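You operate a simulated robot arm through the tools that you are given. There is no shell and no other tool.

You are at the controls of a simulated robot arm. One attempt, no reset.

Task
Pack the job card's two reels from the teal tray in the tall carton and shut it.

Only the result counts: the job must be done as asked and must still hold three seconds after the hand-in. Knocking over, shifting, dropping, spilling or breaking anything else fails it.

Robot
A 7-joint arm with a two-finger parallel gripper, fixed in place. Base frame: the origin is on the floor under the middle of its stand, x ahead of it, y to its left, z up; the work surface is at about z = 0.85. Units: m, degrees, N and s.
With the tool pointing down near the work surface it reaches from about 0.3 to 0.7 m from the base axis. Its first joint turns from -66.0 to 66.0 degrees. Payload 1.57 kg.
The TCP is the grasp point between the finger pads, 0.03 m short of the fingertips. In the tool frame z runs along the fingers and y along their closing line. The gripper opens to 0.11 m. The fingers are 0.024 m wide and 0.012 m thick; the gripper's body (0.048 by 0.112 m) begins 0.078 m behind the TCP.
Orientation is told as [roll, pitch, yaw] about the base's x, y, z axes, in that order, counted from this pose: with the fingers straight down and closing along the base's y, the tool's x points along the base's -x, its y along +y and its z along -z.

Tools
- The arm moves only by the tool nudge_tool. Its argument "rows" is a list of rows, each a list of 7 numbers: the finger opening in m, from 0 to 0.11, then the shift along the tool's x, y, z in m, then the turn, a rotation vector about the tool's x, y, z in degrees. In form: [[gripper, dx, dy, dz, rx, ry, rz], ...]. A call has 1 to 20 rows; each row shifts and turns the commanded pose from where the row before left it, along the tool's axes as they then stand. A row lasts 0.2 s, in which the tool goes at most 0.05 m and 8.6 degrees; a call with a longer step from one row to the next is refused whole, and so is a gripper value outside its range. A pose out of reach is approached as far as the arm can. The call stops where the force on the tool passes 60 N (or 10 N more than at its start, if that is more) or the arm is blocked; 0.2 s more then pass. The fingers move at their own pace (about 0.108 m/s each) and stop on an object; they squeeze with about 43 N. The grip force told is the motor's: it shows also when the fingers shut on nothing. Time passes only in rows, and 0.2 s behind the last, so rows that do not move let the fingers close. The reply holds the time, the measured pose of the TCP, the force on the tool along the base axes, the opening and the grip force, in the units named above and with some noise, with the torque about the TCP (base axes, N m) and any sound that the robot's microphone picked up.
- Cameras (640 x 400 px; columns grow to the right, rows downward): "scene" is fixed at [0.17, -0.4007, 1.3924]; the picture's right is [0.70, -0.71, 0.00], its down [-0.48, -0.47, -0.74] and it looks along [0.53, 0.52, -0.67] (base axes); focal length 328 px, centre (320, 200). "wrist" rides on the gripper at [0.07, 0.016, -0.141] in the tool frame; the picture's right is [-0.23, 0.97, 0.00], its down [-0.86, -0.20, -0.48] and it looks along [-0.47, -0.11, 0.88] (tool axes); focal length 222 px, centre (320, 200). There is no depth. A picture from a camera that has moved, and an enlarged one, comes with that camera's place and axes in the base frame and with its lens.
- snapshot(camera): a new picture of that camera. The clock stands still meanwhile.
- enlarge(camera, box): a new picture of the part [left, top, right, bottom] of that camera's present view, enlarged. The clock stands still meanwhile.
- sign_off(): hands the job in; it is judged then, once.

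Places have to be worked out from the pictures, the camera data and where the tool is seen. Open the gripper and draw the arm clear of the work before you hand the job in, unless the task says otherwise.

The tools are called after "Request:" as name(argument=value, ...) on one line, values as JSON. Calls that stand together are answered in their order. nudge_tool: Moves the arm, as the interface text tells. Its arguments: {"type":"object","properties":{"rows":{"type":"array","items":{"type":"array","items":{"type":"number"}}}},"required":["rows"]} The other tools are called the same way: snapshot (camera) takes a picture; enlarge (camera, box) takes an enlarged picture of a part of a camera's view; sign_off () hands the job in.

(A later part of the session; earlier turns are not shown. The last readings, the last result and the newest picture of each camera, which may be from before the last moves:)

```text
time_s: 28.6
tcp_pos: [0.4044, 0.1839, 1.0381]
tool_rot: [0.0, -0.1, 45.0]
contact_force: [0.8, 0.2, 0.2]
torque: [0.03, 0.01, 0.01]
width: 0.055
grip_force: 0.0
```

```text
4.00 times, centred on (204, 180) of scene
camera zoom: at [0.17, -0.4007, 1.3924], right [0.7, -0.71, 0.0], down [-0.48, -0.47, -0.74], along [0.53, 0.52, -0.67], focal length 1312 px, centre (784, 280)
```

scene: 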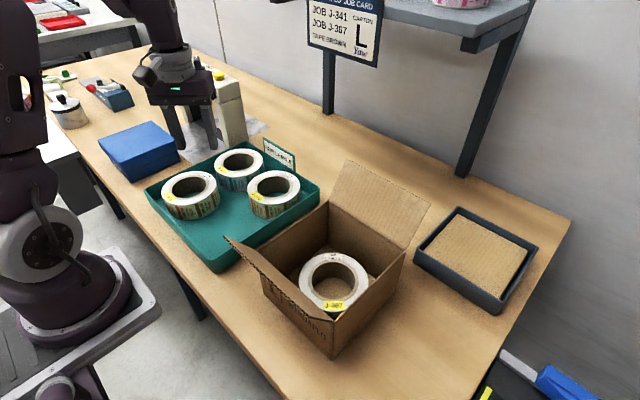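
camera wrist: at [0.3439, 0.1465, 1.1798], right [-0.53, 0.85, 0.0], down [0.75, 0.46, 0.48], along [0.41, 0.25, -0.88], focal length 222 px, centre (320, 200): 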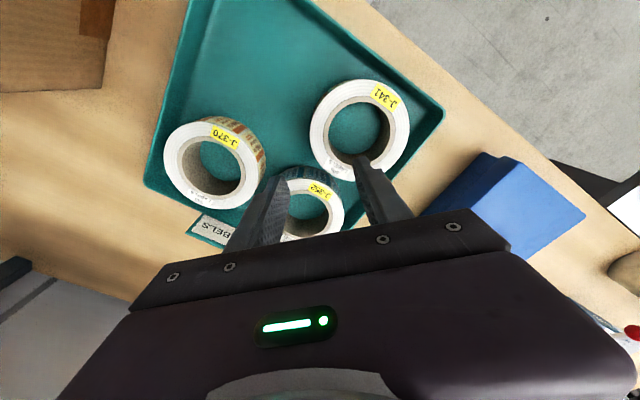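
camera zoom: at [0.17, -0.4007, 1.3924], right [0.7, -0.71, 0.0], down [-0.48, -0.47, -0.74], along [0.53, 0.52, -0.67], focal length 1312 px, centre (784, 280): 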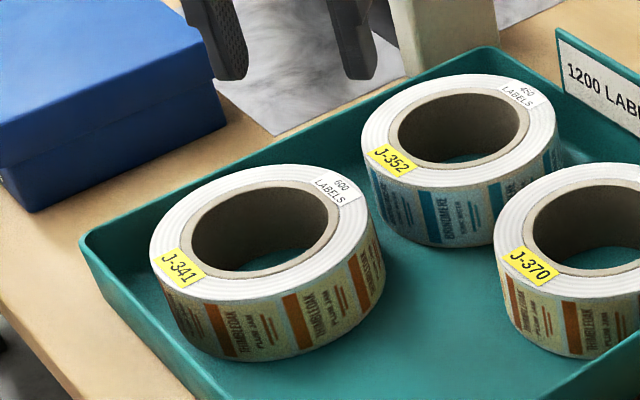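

Both cameras put J-341's centre at about (0.370, 0.220). I'll go down to just above the reel and check alignment with an enlarged wrist view.

Request:
nudge_tool(rows=[[0.055, -0.0011, 0.0011, 0.02, 0, 0, 0], [0.055, 0, 0, 0.02, 0, 0, 0], [0.055, 0, 0, 0.02, 0, 0, 0], [0.055, 0, 0, 0.022, 0, 0, 0], [0.055, 0, 0, 0, 0, 0, 0]])

Request:
enlarge(camera="wrist", box=[230, 40, 470, 190])

Request:
enlarge(camera="scene", box=[140, 130, 268, 230])

```text
time_s: 29.8
tcp_pos: [0.4058, 0.1837, 0.9564]
tool_rot: [0.1, 0.0, 45.1]
contact_force: [-0.6, 0.2, -0.2]
torque: [0.02, 0.0, -0.02]
width: 0.055
grip_force: 0.1
```

```text
2.67 times, centred on (350, 115) of wrist
camera zoom: at [0.3447, 0.1472, 1.0972], right [-0.53, 0.85, 0.0], down [0.75, 0.46, 0.48], along [0.41, 0.25, -0.88], focal length 592 px, centre (240, 427)
```

zoom: 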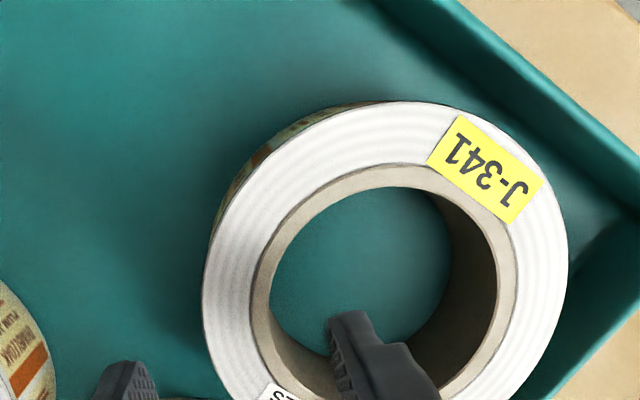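

```text
4.00 times, centred on (204, 180) of scene
camera zoom: at [0.17, -0.4007, 1.3924], right [0.7, -0.71, 0.0], down [-0.48, -0.47, -0.74], along [0.53, 0.52, -0.67], focal length 1312 px, centre (784, 280)
```

zoom: 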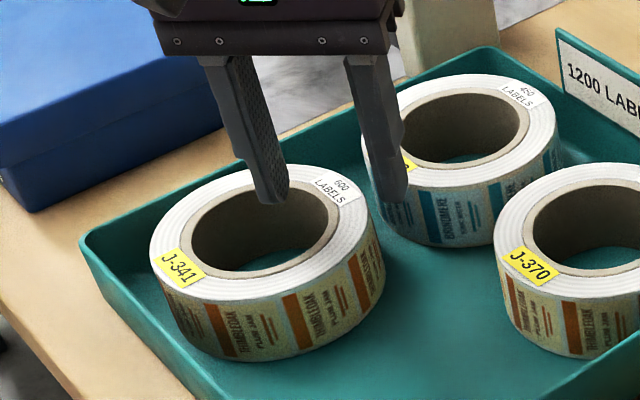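

The observed ellipse matches the prediction for (0.370, 0.220) within a pixel, so the gripper is aligned. I'll straddle J-341's wall and close.

Request:
nudge_tool(rows=[[0.055, 0, 0, 0.017, 0, 0, 0], [0.055, 0, 0, 0.017, 0, 0, 0], [0.055, 0, 0, 0.016, 0, 0, 0], [0.055, 0, 0, 0, 0, 0, 0]])

Request:
enlarge(camera="scene", box=[140, 130, 268, 230])

Request:
snapshot(camera="wrist")

```text
time_s: 30.8
tcp_pos: [0.4069, 0.1846, 0.908]
tool_rot: [0.0, -0.1, 45.0]
contact_force: [0.4, 0.1, 0.5]
torque: [-0.01, 0.02, 0.01]
width: 0.0552
grip_force: 0.0
```

```text
4.00 times, centred on (204, 180) of scene
camera zoom: at [0.17, -0.4007, 1.3924], right [0.7, -0.71, 0.0], down [-0.48, -0.47, -0.74], along [0.53, 0.52, -0.67], focal length 1312 px, centre (784, 280)
```

zoom: 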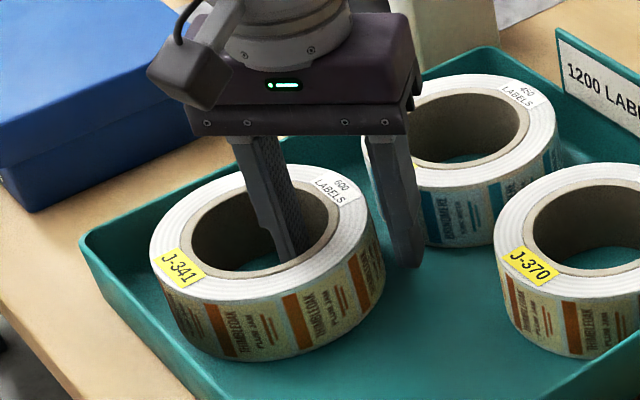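

```text
taken
camera wrist: at [0.3447, 0.147, 1.0483], right [-0.53, 0.85, 0.0], down [0.75, 0.46, 0.48], along [0.41, 0.25, -0.88], focal length 222 px, centre (320, 200)
```

wrist: 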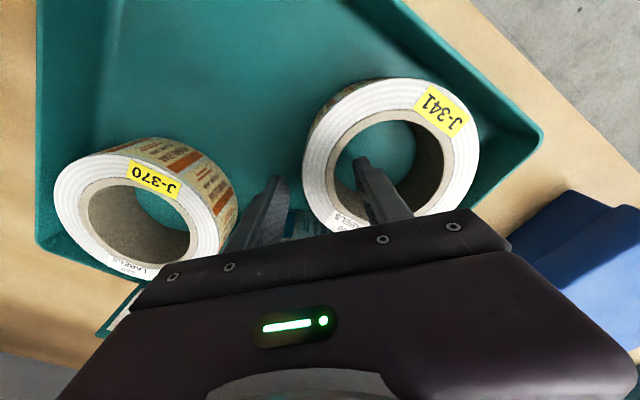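

The wall of J-341 lies between the fingers, and J-352 is clear of the outer finger. I'll close and start a slow lift.

Request:
nudge_tool(rows=[[0.01, 0, 0, 0, 0, 0, 0], [0.01, 0, 0, 0, 0, 0, 0], [0.01, 0, 0, 0, 0, 0, 0], [0.01, 0, 0, 0, 0, 0, 0]])

Request:
enlarge(camera="scene", box=[140, 130, 268, 230])

```text
time_s: 31.8
tcp_pos: [0.4066, 0.1848, 0.9081]
tool_rot: [-0.1, 0.0, 45.0]
contact_force: [0.1, -0.1, 0.8]
torque: [-0.12, -0.11, 0.0]
width: 0.0241
grip_force: 35.9
```

```text
4.00 times, centred on (204, 180) of scene
camera zoom: at [0.1701, -0.4006, 1.3924], right [0.7, -0.71, 0.0], down [-0.48, -0.47, -0.74], along [0.53, 0.52, -0.67], focal length 1312 px, centre (784, 280)
```

zoom: 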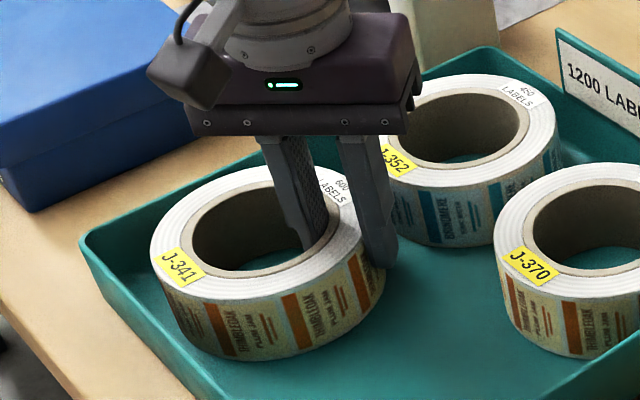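

J-341 is gripped at 0.0241 m with 36 N. I'll lift it clear, gently at first.

Request:
nudge_tool(rows=[[0.01, 0, 0, -0.008, 0, 0, 0], [0.01, 0, 0, -0.014, 0, 0, 0], [0.01, 0, 0, -0.02, 0, 0, 0], [0.01, 0, 0, -0.027, 0, 0, 0], [0.01, 0, 0, -0.027, 0, 0, 0], [0.01, 0, 0, -0.027, 0, 0, 0], [0.01, 0, 0, -0.027, 0, 0, 0], [0.01, 0, 0, -0.027, 0, 0, 0], [0.01, 0, 0, -0.027, 0, 0, 0], [0.01, 0, 0, -0.027, 0, 0, 0], [0.01, 0, 0, -0.027, 0, 0, 0], [0.01, 0, 0, 0, 0, 0, 0]])

Request:
snapshot(camera="scene")

Request:
snapshot(camera="wrist")

```text
time_s: 34.4
tcp_pos: [0.4059, 0.1864, 1.1659]
tool_rot: [0.1, 0.0, 44.9]
contact_force: [0.1, 0.5, -2.6]
torque: [-0.11, -0.1, -0.05]
width: 0.0242
grip_force: 36.3
```

```text
taken
```

scene: 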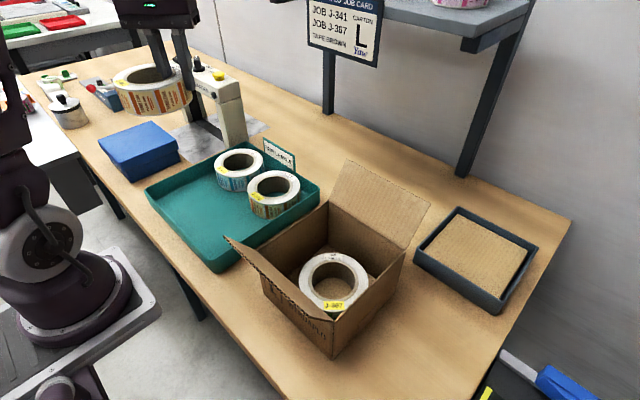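

```text
taken
camera wrist: at [0.3449, 0.1477, 1.307], right [-0.53, 0.85, 0.0], down [0.75, 0.46, 0.48], along [0.41, 0.25, -0.88], focal length 222 px, centre (320, 200)
```

wrist: 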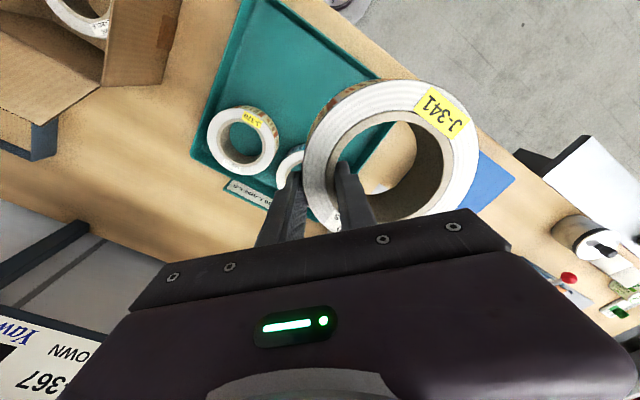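

The reel came up cleanly and weighs about 0.27 kg. With the same yaw, the outer finger will sit in the carton's roomy (+x, −y) corner. I'll carry it over so the reel's centre is above J-367.

Request:
nudge_tool(rows=[[0.01, 0.012, -0.0152, 0, 0, 0, 0], [0.01, 0.0184, -0.0235, 0, 0, 0, 0], [0.01, 0.0184, -0.0235, 0, 0, 0, 0], [0.01, 0.0184, -0.0235, 0, 0, 0, 0], [0.01, 0.0184, -0.0235, 0, 0, 0, 0], [0.01, 0.0184, -0.0235, 0, 0, 0, 0], [0.01, 0.0184, -0.0235, 0, 0, 0, 0], [0.01, 0.0184, -0.0235, 0, 0, 0, 0], [0.01, 0.0184, -0.0235, 0, 0, 0, 0], [0.01, 0.0184, -0.0235, 0, 0, 0, 0], [0.01, 0.0184, -0.0235, 0, 0, 0, 0], [0.01, 0.0184, -0.0235, 0, 0, 0, 0], [0.01, 0.0184, -0.0235, 0, 0, 0, 0], [0.01, 0.0184, -0.0231, 0, 0, 0, 0], [0.01, 0, 0, 0, 0, 0, 0]])

Request:
snapshot(camera="wrist")

Request:
snapshot(camera="scene")

```text
time_s: 37.6
tcp_pos: [0.4555, -0.22, 1.1661]
tool_rot: [0.1, 0.0, 45.0]
contact_force: [-0.1, 0.4, -3.1]
torque: [-0.08, -0.13, 0.03]
width: 0.0241
grip_force: 36.1
```

```text
taken
camera wrist: at [0.394, -0.2571, 1.3062], right [-0.53, 0.85, 0.0], down [0.75, 0.46, 0.48], along [0.41, 0.25, -0.88], focal length 222 px, centre (320, 200)
```

wrist: 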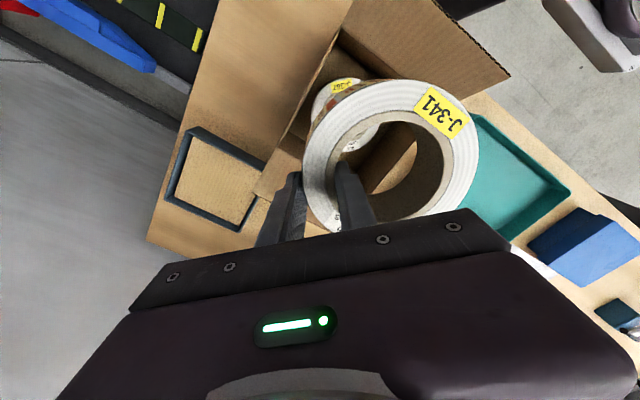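

```text
taken
```

scene: 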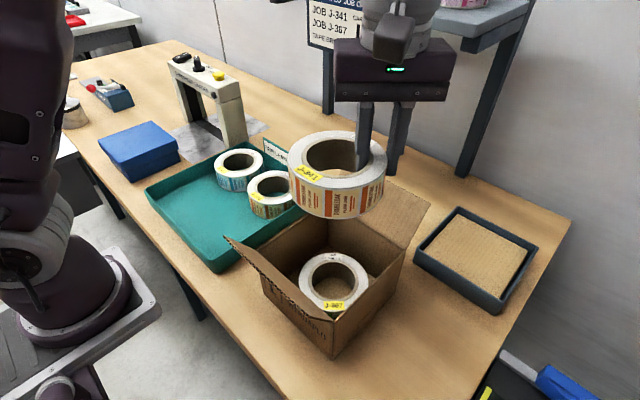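

The reel's centre is about (0.420, −0.184), directly over J-367 with good margins on all sides. I'll lower it to about 2 cm above the first reel.

Request:
nudge_tool(rows=[[0.01, 0, 0, 0.02, 0, 0, 0], [0.01, 0, 0, 0.027, 0, 0, 0], [0.01, 0, 0, 0.027, 0, 0, 0], [0.01, 0, 0, 0.027, 0, 0, 0], [0.01, 0, 0, 0.027, 0, 0, 0], [0.01, 0, 0, 0.027, 0, 0, 0], [0.01, 0, 0, 0.02, 0, 0, 0], [0.01, 0, 0, 0.015, 0, 0, 0], [0.01, 0, 0, 0, 0, 0, 0]])

Request:
enlarge(camera="scene", box=[220, 120, 460, 365])

Request:
snapshot(camera="wrist")

```text
time_s: 39.6
tcp_pos: [0.4552, -0.2181, 0.974]
tool_rot: [0.0, 0.0, 45.0]
contact_force: [-0.4, 0.1, -3.5]
torque: [-0.11, -0.12, 0.02]
width: 0.0243
grip_force: 36.3
```

```text
1.63 times, centred on (340, 242) of scene
camera zoom: at [0.1701, -0.4007, 1.3924], right [0.7, -0.71, 0.0], down [-0.48, -0.47, -0.74], along [0.53, 0.52, -0.67], focal length 536 px, centre (287, 131)
```

zoom: 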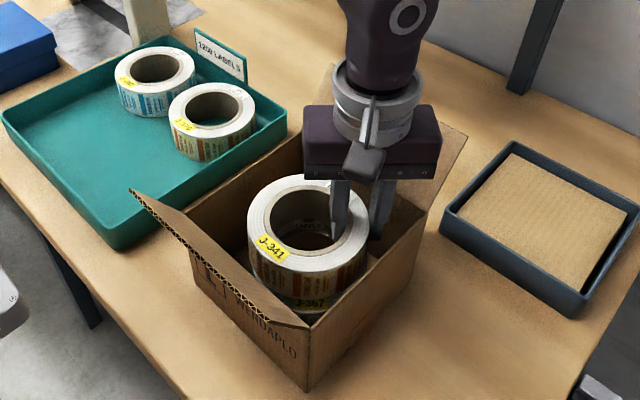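

```text
taken
camera wrist: at [0.394, -0.2563, 1.1153], right [-0.53, 0.85, 0.0], down [0.75, 0.46, 0.48], along [0.41, 0.25, -0.88], focal length 222 px, centre (320, 200)
```

wrist: 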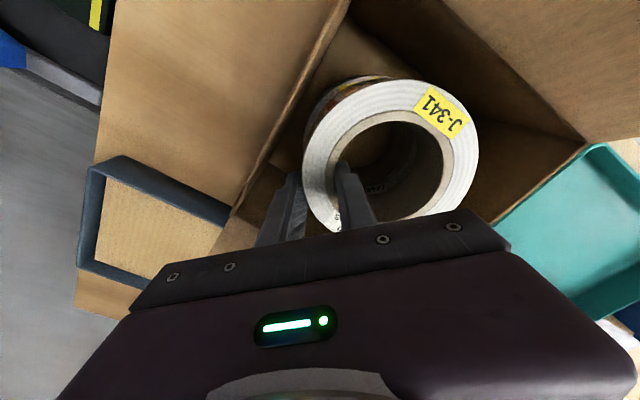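

J-341 hangs just above J-367 and well clear of the walls. I'll take small steps down until it makes contact.

Request:
nudge_tool(rows=[[0.01, 0, 0, 0.005, 0, 0, 0], [0.01, 0, 0, 0.004, 0, 0, 0], [0.01, 0, 0, 0.003, 0, 0, 0], [0.01, 0, 0, 0.001, 0, 0, 0], [0.01, 0, 0, 0, 0, 0, 0]])

```text
time_s: 40.8
tcp_pos: [0.4557, -0.2192, 0.9615]
tool_rot: [0.0, -0.1, 45.0]
contact_force: [0.6, 0.0, -2.4]
torque: [-0.11, -0.11, 0.01]
width: 0.0241
grip_force: 35.8
```

It's still hanging free at z 0.9615, with about 3 N of weight on the tool. I'll continue in 1 mm steps.

Request:
nudge_tool(rows=[[0.01, 0, 0, 0.001, 0, 0, 0], [0.01, 0, 0, 0.001, 0, 0, 0], [0.01, 0, 0, 0.001, 0, 0, 0], [0.01, 0, 0, 0, 0, 0, 0]])

```text
time_s: 41.8
tcp_pos: [0.4546, -0.2174, 0.9587]
tool_rot: [0.0, 0.1, 45.1]
contact_force: [-0.3, 0.3, -4.0]
torque: [-0.1, -0.1, 0.01]
width: 0.0243
grip_force: 35.9
```

There's no contact yet at z 0.9587, so I'll go down another 2 mm.

Request:
nudge_tool(rows=[[0.01, 0, 0, 0.001, 0, 0, 0], [0.01, 0, 0, 0.001, 0, 0, 0], [0.01, 0, 0, 0, 0, 0, 0]])

```text
time_s: 42.6
tcp_pos: [0.4551, -0.2184, 0.9574]
tool_rot: [-0.1, 0.1, 45.0]
contact_force: [0.5, 0.2, -3.6]
torque: [-0.12, -0.11, 0.0]
width: 0.0244
grip_force: 36.0
```

Torque and weight haven't changed, so it still isn't touching. I'll continue down in 1 mm steps.

Request:
nudge_tool(rows=[[0.01, 0, 0, 0.001, 0, 0, 0], [0.01, 0, 0, 0.001, 0, 0, 0], [0.01, 0, 0, 0, 0, 0, 0]])

```text
time_s: 43.4
tcp_pos: [0.4555, -0.2185, 0.9563]
tool_rot: [0.0, 0.0, 45.0]
contact_force: [-1.7, 4.6, 26.6]
torque: [0.04, 0.67, -0.05]
width: 0.0241
grip_force: 36.0
```

Contact has been made, with 27 N upward. I'll back off 1 mm to take out the preload, then check.

Request:
nudge_tool(rows=[[0.01, 0, 0, -0.0008, 0, 0, 0], [0.01, 0, 0, 0, 0, 0, 0]])

Request:
enlarge(camera="scene", box=[260, 180, 420, 360])

```text
time_s: 44.0
tcp_pos: [0.4544, -0.2194, 0.9558]
tool_rot: [-0.1, -0.1, 45.0]
contact_force: [1.6, 3.5, 16.5]
torque: [-0.09, 0.0, -0.01]
width: 0.0239
grip_force: 36.2
```

```text
2.22 times, centred on (340, 270) of scene
camera zoom: at [0.1699, -0.4005, 1.3925], right [0.7, -0.71, 0.0], down [-0.48, -0.47, -0.74], along [0.53, 0.52, -0.67], focal length 729 px, centre (276, 44)
```

zoom: 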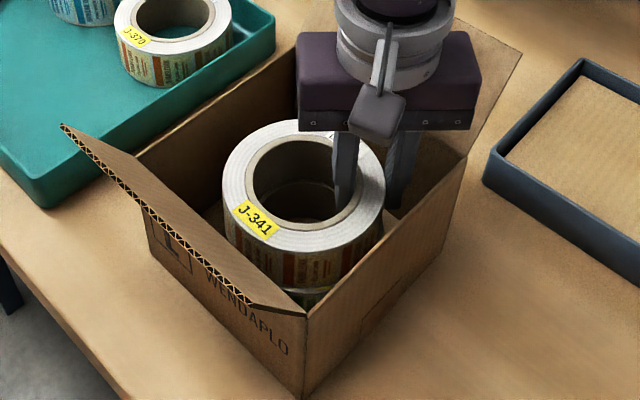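

Some preload is left, so I'll back off slightly more and then release.

Request:
nudge_tool(rows=[[0.01, 0, 0, -0.0007, 0, 0, 0], [0.01, 0, 0, 0, 0, 0, 0]])

```text
time_s: 44.6
tcp_pos: [0.4541, -0.2187, 0.9564]
tool_rot: [0.0, 0.1, 45.0]
contact_force: [2.3, 1.4, 1.8]
torque: [-0.03, -0.32, 0.0]
width: 0.024
grip_force: 35.6
```

The preload is nearly gone, at about 2 N. I'll open the fingers gradually.

Request:
nudge_tool(rows=[[0.03, 0, 0, 0, 0, 0, 0], [0.038, 0, 0, 0, 0, 0, 0], [0.046, 0, 0, 0, 0, 0, 0], [0.046, 0, 0, 0, 0, 0, 0]])

Request:
enlarge(camera="scene", box=[260, 180, 420, 360])

```text
time_s: 45.6
tcp_pos: [0.455, -0.2185, 0.9564]
tool_rot: [0.0, 0.1, 44.9]
contact_force: [-0.3, -0.1, -0.7]
torque: [0.0, 0.02, 0.04]
width: 0.0461
grip_force: 0.1
```

```text
2.22 times, centred on (340, 270) of scene
camera zoom: at [0.17, -0.4007, 1.3924], right [0.7, -0.71, 0.0], down [-0.48, -0.47, -0.74], along [0.53, 0.52, -0.67], focal length 729 px, centre (276, 44)
```

zoom: 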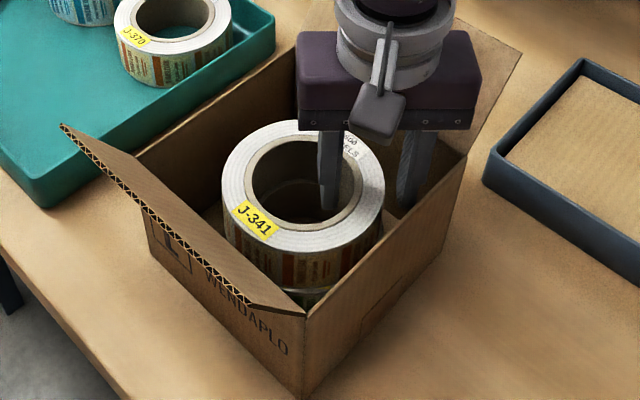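

Released cleanly, with no force left and both reels stacked. I'll withdraw straight up above the flaps.

Request:
nudge_tool(rows=[[0.046, 0, 0, -0.01, 0, 0, 0], [0.046, 0, 0, -0.02, 0, 0, 0], [0.046, 0, 0, -0.028, 0, 0, 0], [0.046, 0, 0, -0.028, 0, 0, 0], [0.046, 0, 0, -0.028, 0, 0, 0], [0.046, 0, 0, -0.028, 0, 0, 0], [0.046, 0, 0, -0.028, 0, 0, 0], [0.046, 0, 0, -0.028, 0, 0, 0], [0.046, 0, 0, -0.02, 0, 0, 0], [0.046, 0, 0, 0, 0, 0, 0]])

Request:
snapshot(camera="scene")

Request:
snapshot(camera="wrist")

Request:
enlarge(camera="scene", box=[210, 150, 450, 365])

```text
time_s: 47.8
tcp_pos: [0.4553, -0.2189, 1.1743]
tool_rot: [0.0, 0.1, 45.0]
contact_force: [0.6, 1.0, 0.3]
torque: [0.0, -0.01, 0.01]
width: 0.0459
grip_force: 0.1
```

```text
taken
```

scene: 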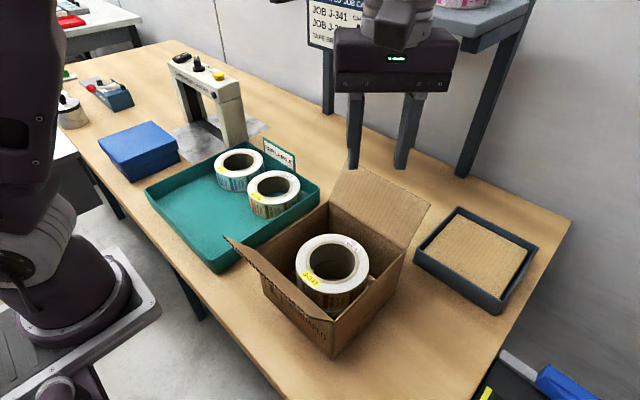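

```text
taken
camera wrist: at [0.394, -0.2567, 1.3157], right [-0.53, 0.85, 0.0], down [0.75, 0.46, 0.48], along [0.41, 0.25, -0.88], focal length 222 px, centre (320, 200)
```

wrist: 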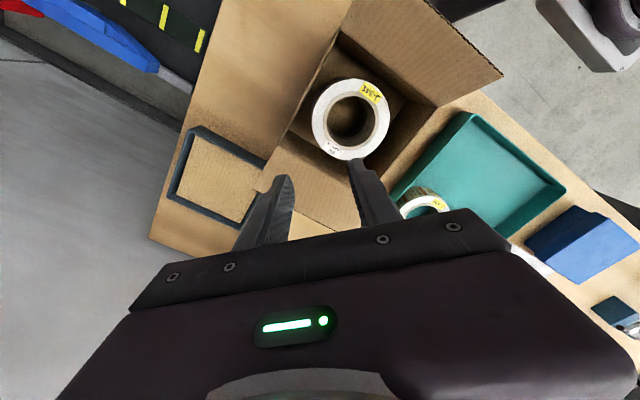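

```text
1.86 times, centred on (330, 258) of scene
camera zoom: at [0.17, -0.4007, 1.3924], right [0.7, -0.71, 0.0], down [-0.48, -0.47, -0.74], along [0.53, 0.52, -0.67], focal length 610 px, centre (301, 93)
```

zoom: 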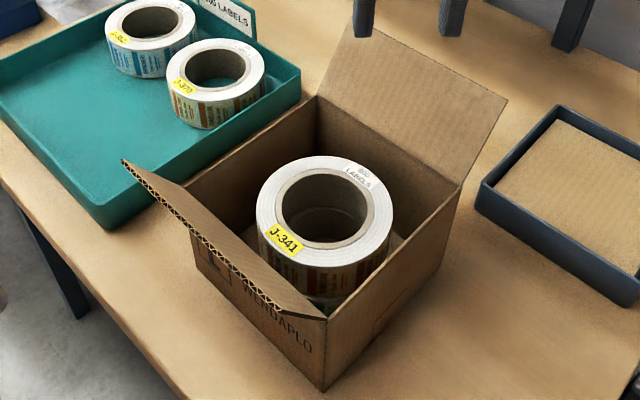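

Both reels are stacked in the carton, with the top reel's rim below the carton's edge. Now the flaps: I'll close the fingers, turn to yaw 0, and go down outside the near flap (its top edge is at x≈0.292, z≈1.05) to push it inward.

Request:
nudge_tool(rows=[[0.0, 0, 0, 0, 0, 0, 7.5], [0.0, 0, 0, 0, 0, 0, 7.5], [0.0, 0, 0, 0, 0, 0, 7.5], [0.0, 0, 0, 0, 0, 0, 7.5], [0.0, 0, 0, 0, 0, 0, 7.5], [0.0, 0, 0, 0, 0, 0, 7.5], [0.0, 0.0325, 0.0065, 0, 0, 0, 0], [0.0, 0.0325, 0.0065, 0, 0, 0, 0], [0.0, 0.0325, 0.0065, 0, 0, 0, 0], [0.0, 0.0325, 0.0065, 0, 0, 0, 0], [0.0, 0.0325, 0.0065, 0, 0, 0, 0], [0.0, 0.0325, 0.0065, 0, 0, 0, 0], [0.0, 0, 0, 0, 0, 0, 0]])

Request:
snapshot(camera="scene")

Request:
snapshot(camera="wrist")

```text
time_s: 50.6
tcp_pos: [0.258, -0.1795, 1.1747]
tool_rot: [0.1, 0.0, 0.1]
contact_force: [0.1, 0.4, 0.3]
torque: [0.01, 0.0, 0.0]
width: 0.0001
grip_force: 21.3
```

```text
taken
```

scene: 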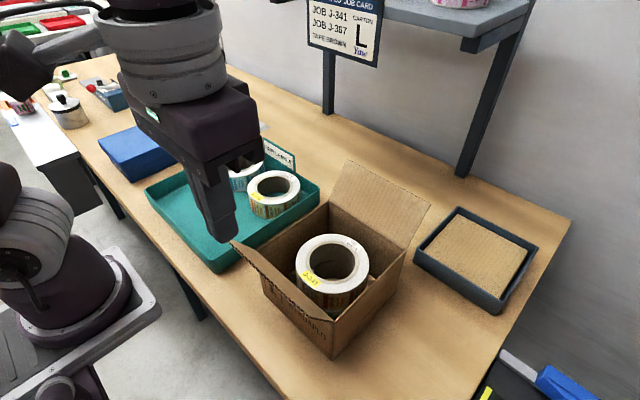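

```text
taken
camera wrist: at [0.1887, -0.1638, 1.3156], right [0.23, 0.97, 0.0], down [0.86, -0.2, 0.48], along [0.47, -0.11, -0.88], focal length 222 px, centre (320, 200)
```

wrist: 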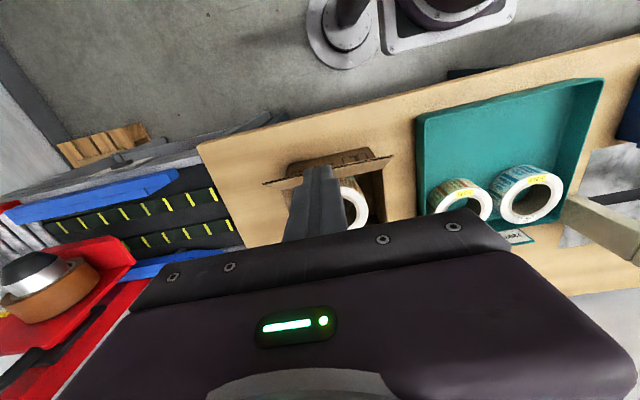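

The closed fingers are about 2 cm outside the near flap's edge. I'll lower to TCP z 1.05 and confirm the clearance before pushing.

Request:
nudge_tool(rows=[[0.0, 0, 0, 0.025, 0, 0, 0], [0.0, 0, 0, 0.025, 0, 0, 0], [0.0, 0, 0, 0.025, 0, 0, 0], [0.0, 0, 0, 0.025, 0, 0, 0], [0.0, 0, 0, 0.025, 0, 0, 0], [0.0, 0, 0, 0, 0, 0, 0]])

Request:
enlarge(camera="scene", box=[200, 150, 440, 365])

Request:
snapshot(camera="wrist")

```text
time_s: 52.0
tcp_pos: [0.2593, -0.1789, 1.0498]
tool_rot: [0.0, 0.0, 0.0]
contact_force: [0.0, 0.3, 0.0]
torque: [-0.01, -0.01, -0.01]
width: 0.0001
grip_force: 21.1
```

```text
1.86 times, centred on (320, 258) of scene
camera zoom: at [0.17, -0.4007, 1.3924], right [0.7, -0.71, 0.0], down [-0.48, -0.47, -0.74], along [0.53, 0.52, -0.67], focal length 610 px, centre (320, 93)
```

zoom: 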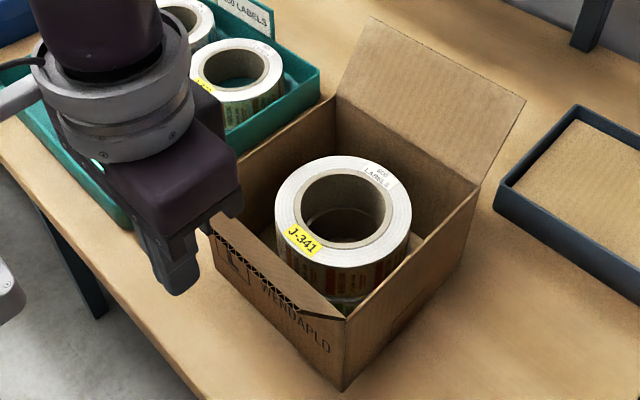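

```text
taken
camera wrist: at [0.1893, -0.1632, 1.1909], right [0.23, 0.97, 0.0], down [0.85, -0.2, 0.48], along [0.47, -0.11, -0.88], focal length 222 px, centre (320, 200)
```

wrist: 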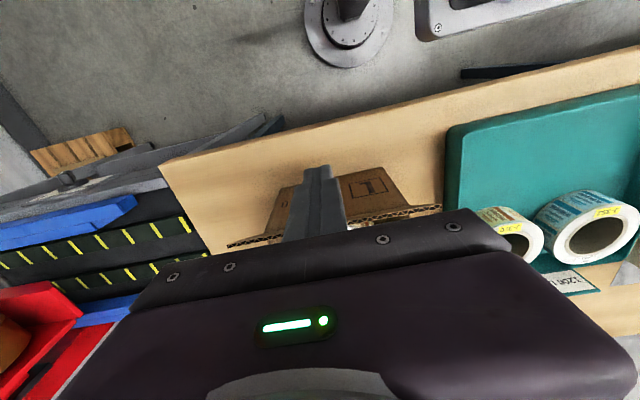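

The finger stands just outside the near flap at mid-width. I'll push gently toward +x and watch the force.

Request:
nudge_tool(rows=[[0.0, -0.01, 0, 0, 0, 0, 0], [0.0, -0.01, 0, 0, 0, 0, 0], [0.0, -0.008, 0, 0, 0, 0, 0], [0.0, -0.008, 0, 0, 0, 0, 0], [0.0, 0, 0, 0, 0, 0, 0]])

Request:
enlarge(camera="scene", box=[200, 150, 440, 365])

```text
time_s: 53.1
tcp_pos: [0.2951, -0.1804, 1.0523]
tool_rot: [-0.1, -0.1, -0.2]
contact_force: [-10.0, 6.2, 29.3]
torque: [-0.05, -0.41, 0.09]
width: 0.0
grip_force: 21.1
stopped in row 5: the force on the tool passed its limit at 62 N (the readings are from after the stop); the commanded pose is now the measured one
```

```text
1.86 times, centred on (320, 258) of scene
camera zoom: at [0.1695, -0.4003, 1.3926], right [0.7, -0.71, 0.0], down [-0.48, -0.47, -0.74], along [0.53, 0.52, -0.67], focal length 610 px, centre (320, 93)
```

zoom: 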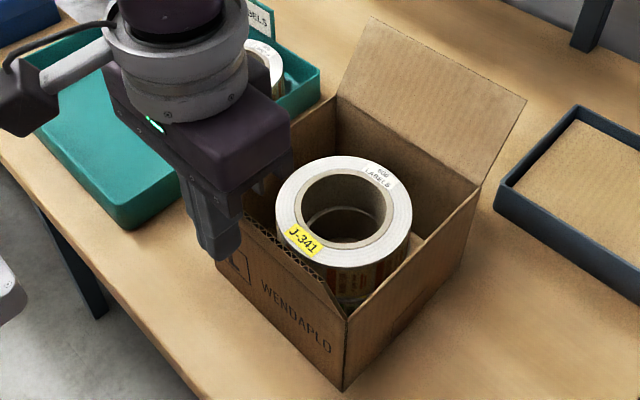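

The force limit tripped with a strong upward component. The flap's rising edge seems to have caught under a step on the finger. I'll look closely before backing off.

Request:
enlarge(camera="scene", box=[250, 200, 346, 300])

Request:
enlarge(camera="wrist", box=[200, 120, 480, 260])

```text
4.00 times, centred on (298, 250) of scene
camera zoom: at [0.1695, -0.4003, 1.3926], right [0.7, -0.71, 0.0], down [-0.48, -0.47, -0.74], along [0.53, 0.52, -0.67], focal length 1312 px, centre (408, 0)
```

zoom: 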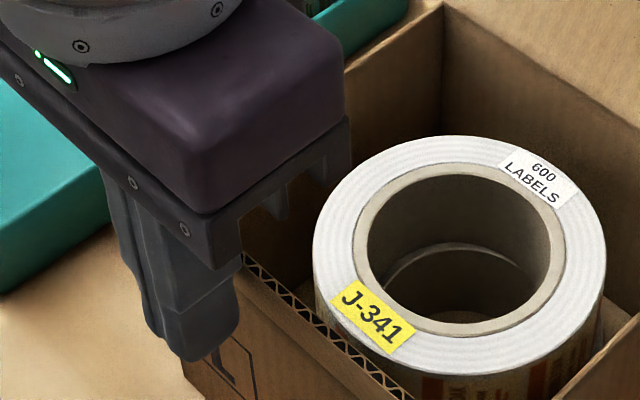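

```text
2.29 times, centred on (340, 190) of wrist
camera zoom: at [0.2242, -0.1635, 1.1926], right [0.23, 0.97, 0.0], down [0.85, -0.2, 0.48], along [0.47, -0.11, -0.88], focal length 508 px, centre (274, 223)
```

zoom: 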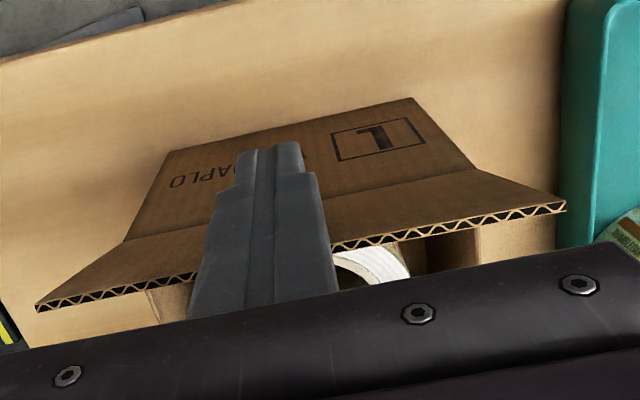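

The flap's edge caught under a small ledge about 35 mm above the fingertip; the carton itself hasn't moved. I'll back off, raise the tool so only the fingertip's lower part touches, and see where the flap settles.

Request:
nudge_tool(rows=[[0.0, 0.008, 0, 0, 0, 0, 0], [0.0, 0.012, 0, 0, 0, 0, 0], [0.0, 0, 0, 0, 0, 0, 0]])

Request:
enlarge(camera="wrist", box=[200, 120, 480, 260])

Request:
enlarge(camera="scene", box=[200, 150, 440, 365])

```text
time_s: 53.9
tcp_pos: [0.2741, -0.1817, 1.0504]
tool_rot: [-0.2, 0.0, -0.1]
contact_force: [-0.1, -0.2, -0.2]
torque: [0.0, 0.01, 0.0]
width: 0.0
grip_force: 21.7
```

```text
2.29 times, centred on (340, 190) of wrist
camera zoom: at [0.2049, -0.1641, 1.1914], right [0.23, 0.97, 0.0], down [0.85, -0.2, 0.48], along [0.47, -0.11, -0.88], focal length 508 px, centre (274, 223)
```

zoom: 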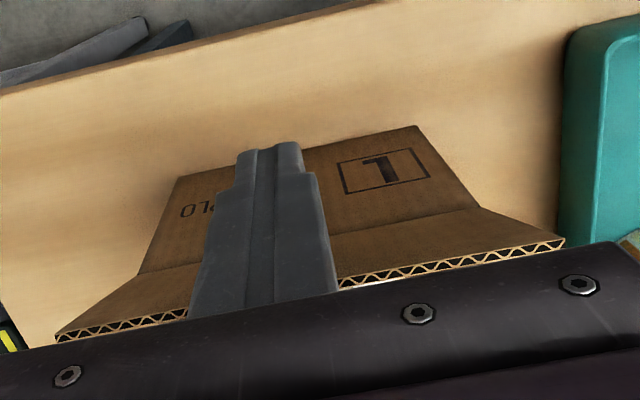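

```text
1.86 times, centred on (320, 258) of scene
camera zoom: at [0.17, -0.4007, 1.3924], right [0.7, -0.71, 0.0], down [-0.48, -0.47, -0.74], along [0.53, 0.52, -0.67], focal length 610 px, centre (320, 93)
```

zoom: 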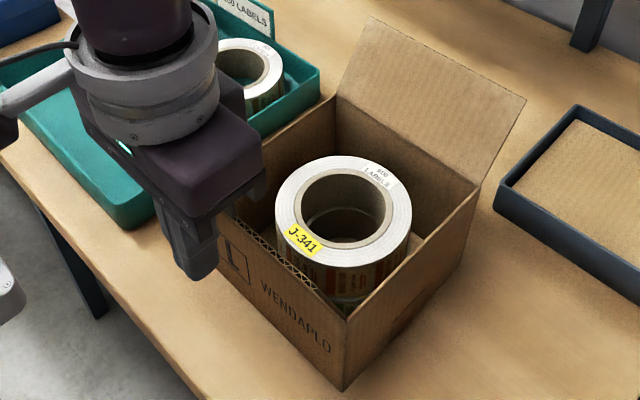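

The flap stays where it's left, leaning out about 23° with its edge at x≈0.301, z≈1.059, so the hinge has friction. I'll raise the fingertip to z≈1.048 and push again with the smooth tip section.

Request:
nudge_tool(rows=[[0.0, 0, 0, -0.028, 0, 0, 0], [0.0, -0.008, 0, 0, 0, 0, 0], [0.0, -0.008, 0, 0, 0, 0, 0], [0.0, -0.007, 0, 0, 0, 0, 0], [0.0, 0, 0, 0, 0, 0, 0]])

Request:
enlarge(camera="wrist", box=[200, 120, 480, 260])

Request:
enlarge(camera="scene", box=[200, 150, 440, 365])

```text
time_s: 55.1
tcp_pos: [0.2984, -0.1809, 1.0785]
tool_rot: [-0.1, 0.0, 0.0]
contact_force: [-0.3, 0.3, 0.0]
torque: [0.02, 0.04, 0.02]
width: 0.0003
grip_force: 21.1
```

```text
2.29 times, centred on (340, 190) of wrist
camera zoom: at [0.2285, -0.1634, 1.2197], right [0.23, 0.97, 0.0], down [0.85, -0.2, 0.48], along [0.47, -0.11, -0.88], focal length 508 px, centre (274, 223)
```

zoom: 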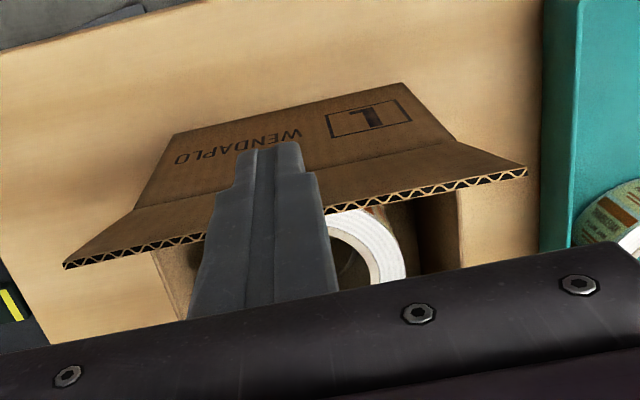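

```text
1.86 times, centred on (320, 258) of scene
camera zoom: at [0.17, -0.4007, 1.3924], right [0.7, -0.71, 0.0], down [-0.48, -0.47, -0.74], along [0.53, 0.52, -0.67], focal length 610 px, centre (320, 93)
```

zoom: 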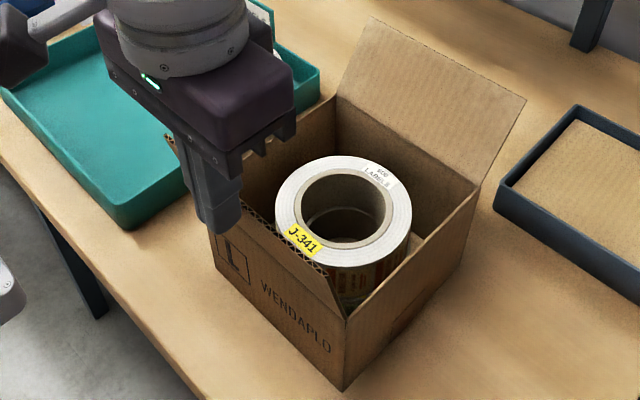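

Contact is light (about 0 N), and the flap's edge follows the finger at x≈0.310. I'll continue pushing it up to vertical.

Request:
nudge_tool(rows=[[0.0, -0.007, 0, 0, 0, 0, 0], [0.0, -0.007, 0, 0, 0, 0, 0], [0.0, -0.007, 0, 0, 0, 0, 0], [0.0, -0.007, 0, 0, 0, 0, 0], [0.0, 0, 0, 0, 0, 0, 0]])

Request:
enlarge(camera="wrist", box=[200, 120, 480, 260])

Request:
enlarge(camera="scene", box=[200, 150, 440, 365])

```text
time_s: 56.3
tcp_pos: [0.3268, -0.1793, 1.0793]
tool_rot: [-0.1, -0.1, 0.0]
contact_force: [-0.1, -0.3, 0.7]
torque: [-0.02, 0.02, 0.0]
width: 0.0001
grip_force: 21.2
```

```text
2.29 times, centred on (340, 190) of wrist
camera zoom: at [0.2563, -0.1635, 1.2201], right [0.23, 0.97, 0.0], down [0.85, -0.2, 0.48], along [0.47, -0.11, -0.88], focal length 508 px, centre (274, 223)
```

zoom: 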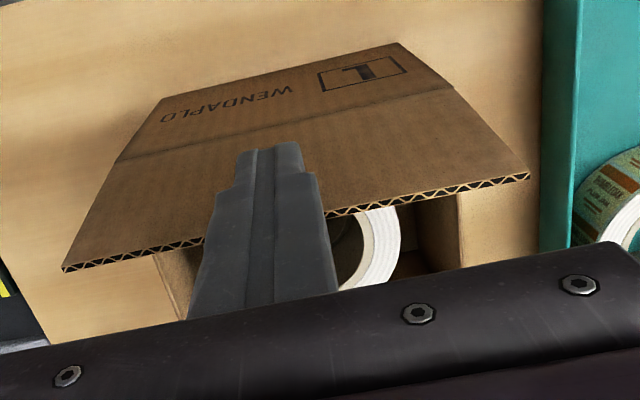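

```text
1.86 times, centred on (320, 258) of scene
camera zoom: at [0.17, -0.4007, 1.3924], right [0.7, -0.71, 0.0], down [-0.48, -0.47, -0.74], along [0.53, 0.52, -0.67], focal length 610 px, centre (320, 93)
```

zoom: 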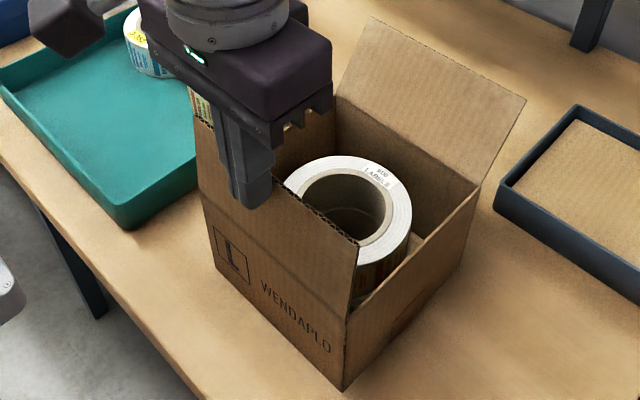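

The near flap is now vertical with negligible force. I'll follow its arc inward and downward, with the tip pushing on its outer face.

Request:
nudge_tool(rows=[[0.0, -0.0076, 0, 0.0017, 0, 0, 0], [0.0, -0.0076, 0, 0.0017, 0, 0, 0], [0.0, -0.008, 0, 0.0043, 0, 0, 0], [0.0, -0.0079, 0, 0.0044, 0, 0, 0], [0.0, -0.006, 0, 0.0064, 0, 0, 0], [0.0, -0.006, 0, 0.0065, 0, 0, 0], [0.0, 0, 0, 0, 0, 0, 0]])

Request:
enlarge(camera="wrist", box=[200, 120, 480, 260])

Request:
enlarge(camera="scene", box=[200, 150, 440, 365])

```text
time_s: 57.9
tcp_pos: [0.3693, -0.1804, 1.054]
tool_rot: [-0.1, -0.1, 0.0]
contact_force: [-0.4, -0.6, -0.9]
torque: [-0.03, 0.01, 0.0]
width: 0.0
grip_force: 21.2
```

```text
2.29 times, centred on (340, 190) of wrist
camera zoom: at [0.2991, -0.1638, 1.195], right [0.23, 0.97, 0.0], down [0.85, -0.2, 0.48], along [0.47, -0.11, -0.88], focal length 508 px, centre (274, 223)
```

zoom: 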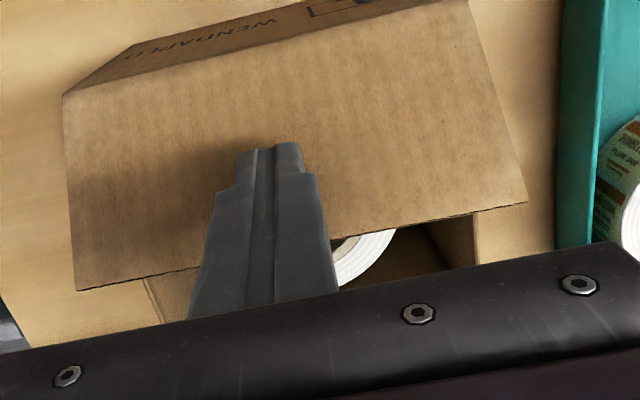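

```text
1.86 times, centred on (320, 258) of scene
camera zoom: at [0.1701, -0.4007, 1.3924], right [0.7, -0.71, 0.0], down [-0.48, -0.47, -0.74], along [0.53, 0.52, -0.67], focal length 610 px, centre (320, 93)
```

zoom: 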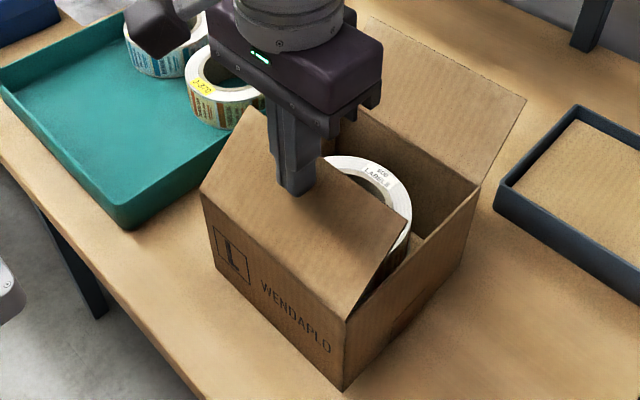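

The flap is folded about 45° inward and follows the tip. I'll continue the arc down to level.

Request:
nudge_tool(rows=[[0.0, -0.0043, 0, 0.0072, 0, 0, 0], [0.0, -0.0043, 0, 0.0073, 0, 0, 0], [0.0, -0.0027, 0, 0.0077, 0, 0, 0], [0.0, -0.0026, 0, 0.0078, 0, 0, 0], [0.0, -0.001, 0, 0.005, 0, 0, 0], [0.0, -0.001, 0, 0.004, 0, 0, 0], [0.0, 0, 0, 0, 0, 0, 0]])

Request:
enlarge(camera="scene", box=[200, 150, 440, 365])

Request:
enlarge(camera="wrist", box=[160, 60, 480, 260])

```text
time_s: 59.5
tcp_pos: [0.385, -0.1806, 1.0142]
tool_rot: [0.0, 0.0, 0.0]
contact_force: [-0.1, -0.5, -0.2]
torque: [-0.02, -0.02, -0.01]
width: 0.0003
grip_force: 21.7
```

```text
1.86 times, centred on (320, 258) of scene
camera zoom: at [0.17, -0.4007, 1.3924], right [0.7, -0.71, 0.0], down [-0.48, -0.47, -0.74], along [0.53, 0.52, -0.67], focal length 610 px, centre (320, 93)
```

zoom: 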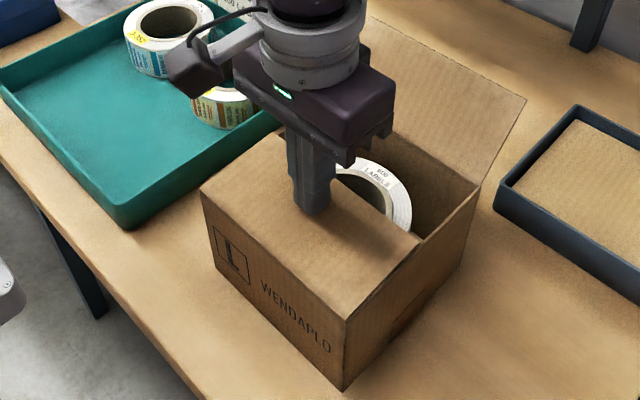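

```text
2.00 times, centred on (320, 160) of wrist
camera zoom: at [0.3154, -0.1638, 1.1559], right [0.23, 0.97, 0.0], down [0.85, -0.2, 0.48], along [0.47, -0.11, -0.88], focal length 444 px, centre (320, 280)
```

zoom: 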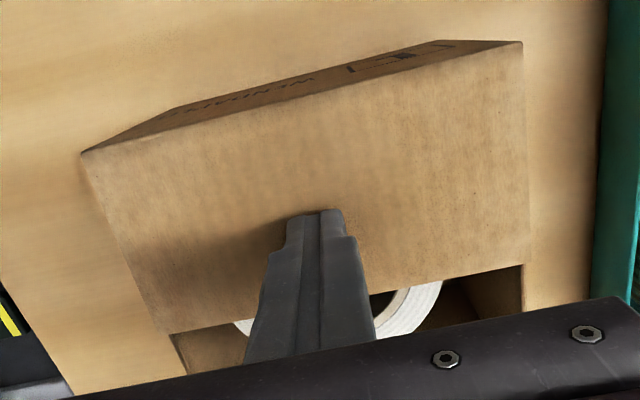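

The near flap is almost level, with the tip at z≈0.984. I'll press the last few mm gently to find its stop.

Request:
nudge_tool(rows=[[0.0, 0, 0, 0.0015, 0, 0, 0], [0.0, 0, 0, 0.0015, 0, 0, 0], [0.0, 0, 0, 0, 0, 0, 0]])

Request:
enlarge(camera="scene", box=[260, 220, 420, 365])

```text
time_s: 60.3
tcp_pos: [0.3844, -0.1808, 1.0121]
tool_rot: [-0.1, 0.0, 0.0]
contact_force: [0.3, 0.4, -0.1]
torque: [-0.02, -0.03, 0.02]
width: 0.0001
grip_force: 21.5
```

```text
2.76 times, centred on (340, 292) of scene
camera zoom: at [0.17, -0.4007, 1.3924], right [0.7, -0.71, 0.0], down [-0.48, -0.47, -0.74], along [0.53, 0.52, -0.67], focal length 905 px, centre (265, -55)
```

zoom: 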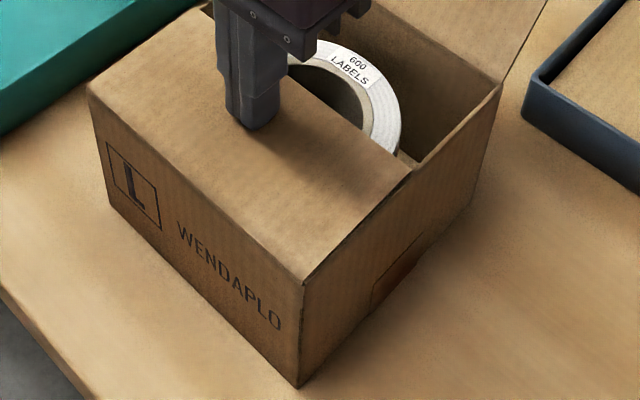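

The flap now looks level with the carton's top edge. I'll press 2 mm more to feel for the stop.

Request:
nudge_tool(rows=[[0.0, 0, 0, 0.001, 0, 0, 0], [0.0, 0, 0, 0.001, 0, 0, 0], [0.0, 0, 0, 0, 0, 0, 0]])

```text
time_s: 61.1
tcp_pos: [0.3863, -0.181, 1.0088]
tool_rot: [0.0, 0.0, 0.0]
contact_force: [0.5, -0.3, -0.2]
torque: [-0.01, -0.03, -0.03]
width: 0.0
grip_force: 21.9
```

There's still no resistance with the tip at z≈0.979. I'll check whether the flap is level or dipping before going further.

Request:
enlarge(camera="scene", box=[290, 220, 386, 290])

Request:
enlarge(camera="wrist", box=[180, 120, 460, 260])

Request:
enlarge(camera="scene", box=[320, 230, 400, 330])

```text
5.71 times, centred on (338, 255) of scene
camera zoom: at [0.17, -0.4007, 1.3924], right [0.7, -0.71, 0.0], down [-0.48, -0.47, -0.74], along [0.53, 0.52, -0.67], focal length 1874 px, centre (217, -114)
```

zoom: 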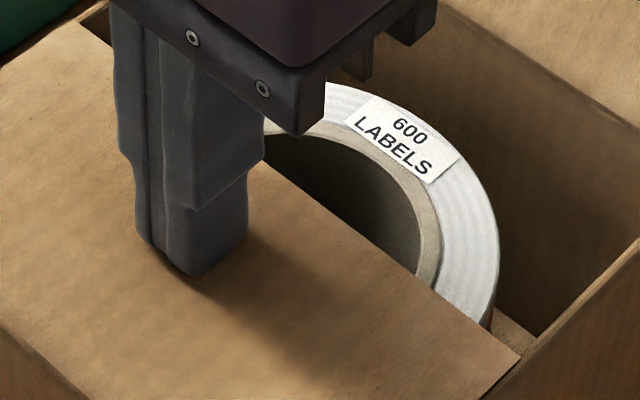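

```text
2.29 times, centred on (320, 190) of wrist
camera zoom: at [0.315, -0.1638, 1.1509], right [0.23, 0.97, 0.0], down [0.85, -0.2, 0.48], along [0.47, -0.11, -0.88], focal length 508 px, centre (320, 223)
```

zoom: 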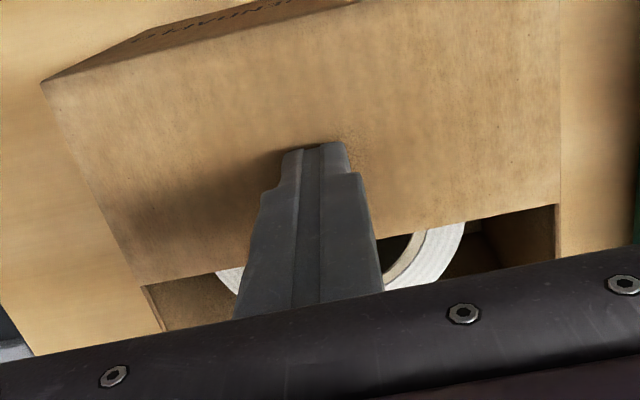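

```text
4.00 times, centred on (360, 280) of scene
camera zoom: at [0.17, -0.4007, 1.3924], right [0.7, -0.71, 0.0], down [-0.48, -0.47, -0.74], along [0.53, 0.52, -0.67], focal length 1312 px, centre (160, -120)
```

zoom: 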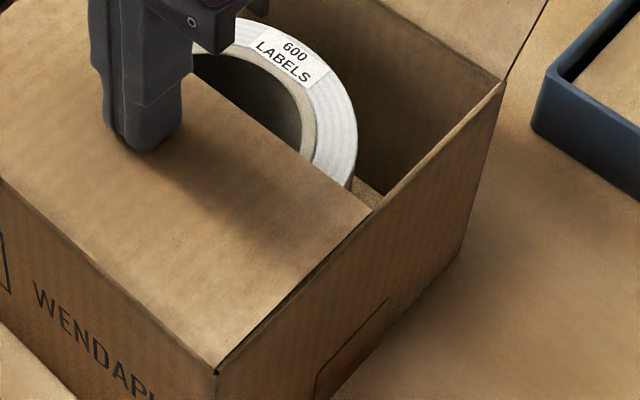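

The near flap is level, with its free edge at x≈0.421, the middle of the carton. I'll lift off it, check that it stays down, and move over behind the far flap.

Request:
nudge_tool(rows=[[0.0, 0, 0, -0.015, 0, 0, 0], [0.0, 0, 0, -0.03, 0, 0, 0], [0.0, 0, 0, -0.032, 0, 0, 0], [0.0, 0, 0, -0.032, 0, 0, 0], [0.0, 0, 0, -0.032, 0, 0, 0], [0.0, 0, 0, 0, 0, 0, 0]])

Request:
enlarge(camera="scene", box=[200, 150, 440, 365])

Request:
snapshot(camera="wrist")

```text
time_s: 62.5
tcp_pos: [0.3856, -0.1803, 1.151]
tool_rot: [-0.2, -0.1, 0.0]
contact_force: [1.0, 0.4, -0.1]
torque: [-0.01, -0.01, -0.01]
width: 0.0
grip_force: 21.2
```

```text
1.86 times, centred on (320, 258) of scene
camera zoom: at [0.17, -0.4007, 1.3924], right [0.7, -0.71, 0.0], down [-0.48, -0.47, -0.74], along [0.53, 0.52, -0.67], focal length 610 px, centre (320, 93)
```

zoom: 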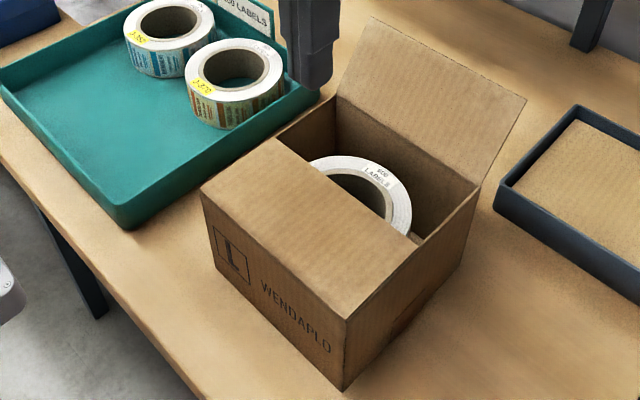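

```text
taken
camera wrist: at [0.3152, -0.1639, 1.2924], right [0.23, 0.97, 0.0], down [0.85, -0.2, 0.48], along [0.47, -0.11, -0.88], focal length 222 px, centre (320, 200)
```

wrist: 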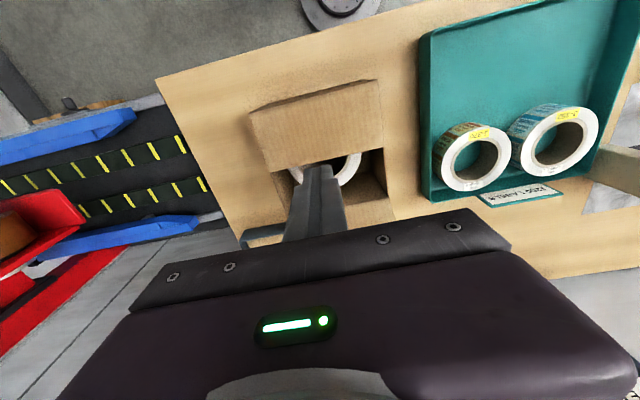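

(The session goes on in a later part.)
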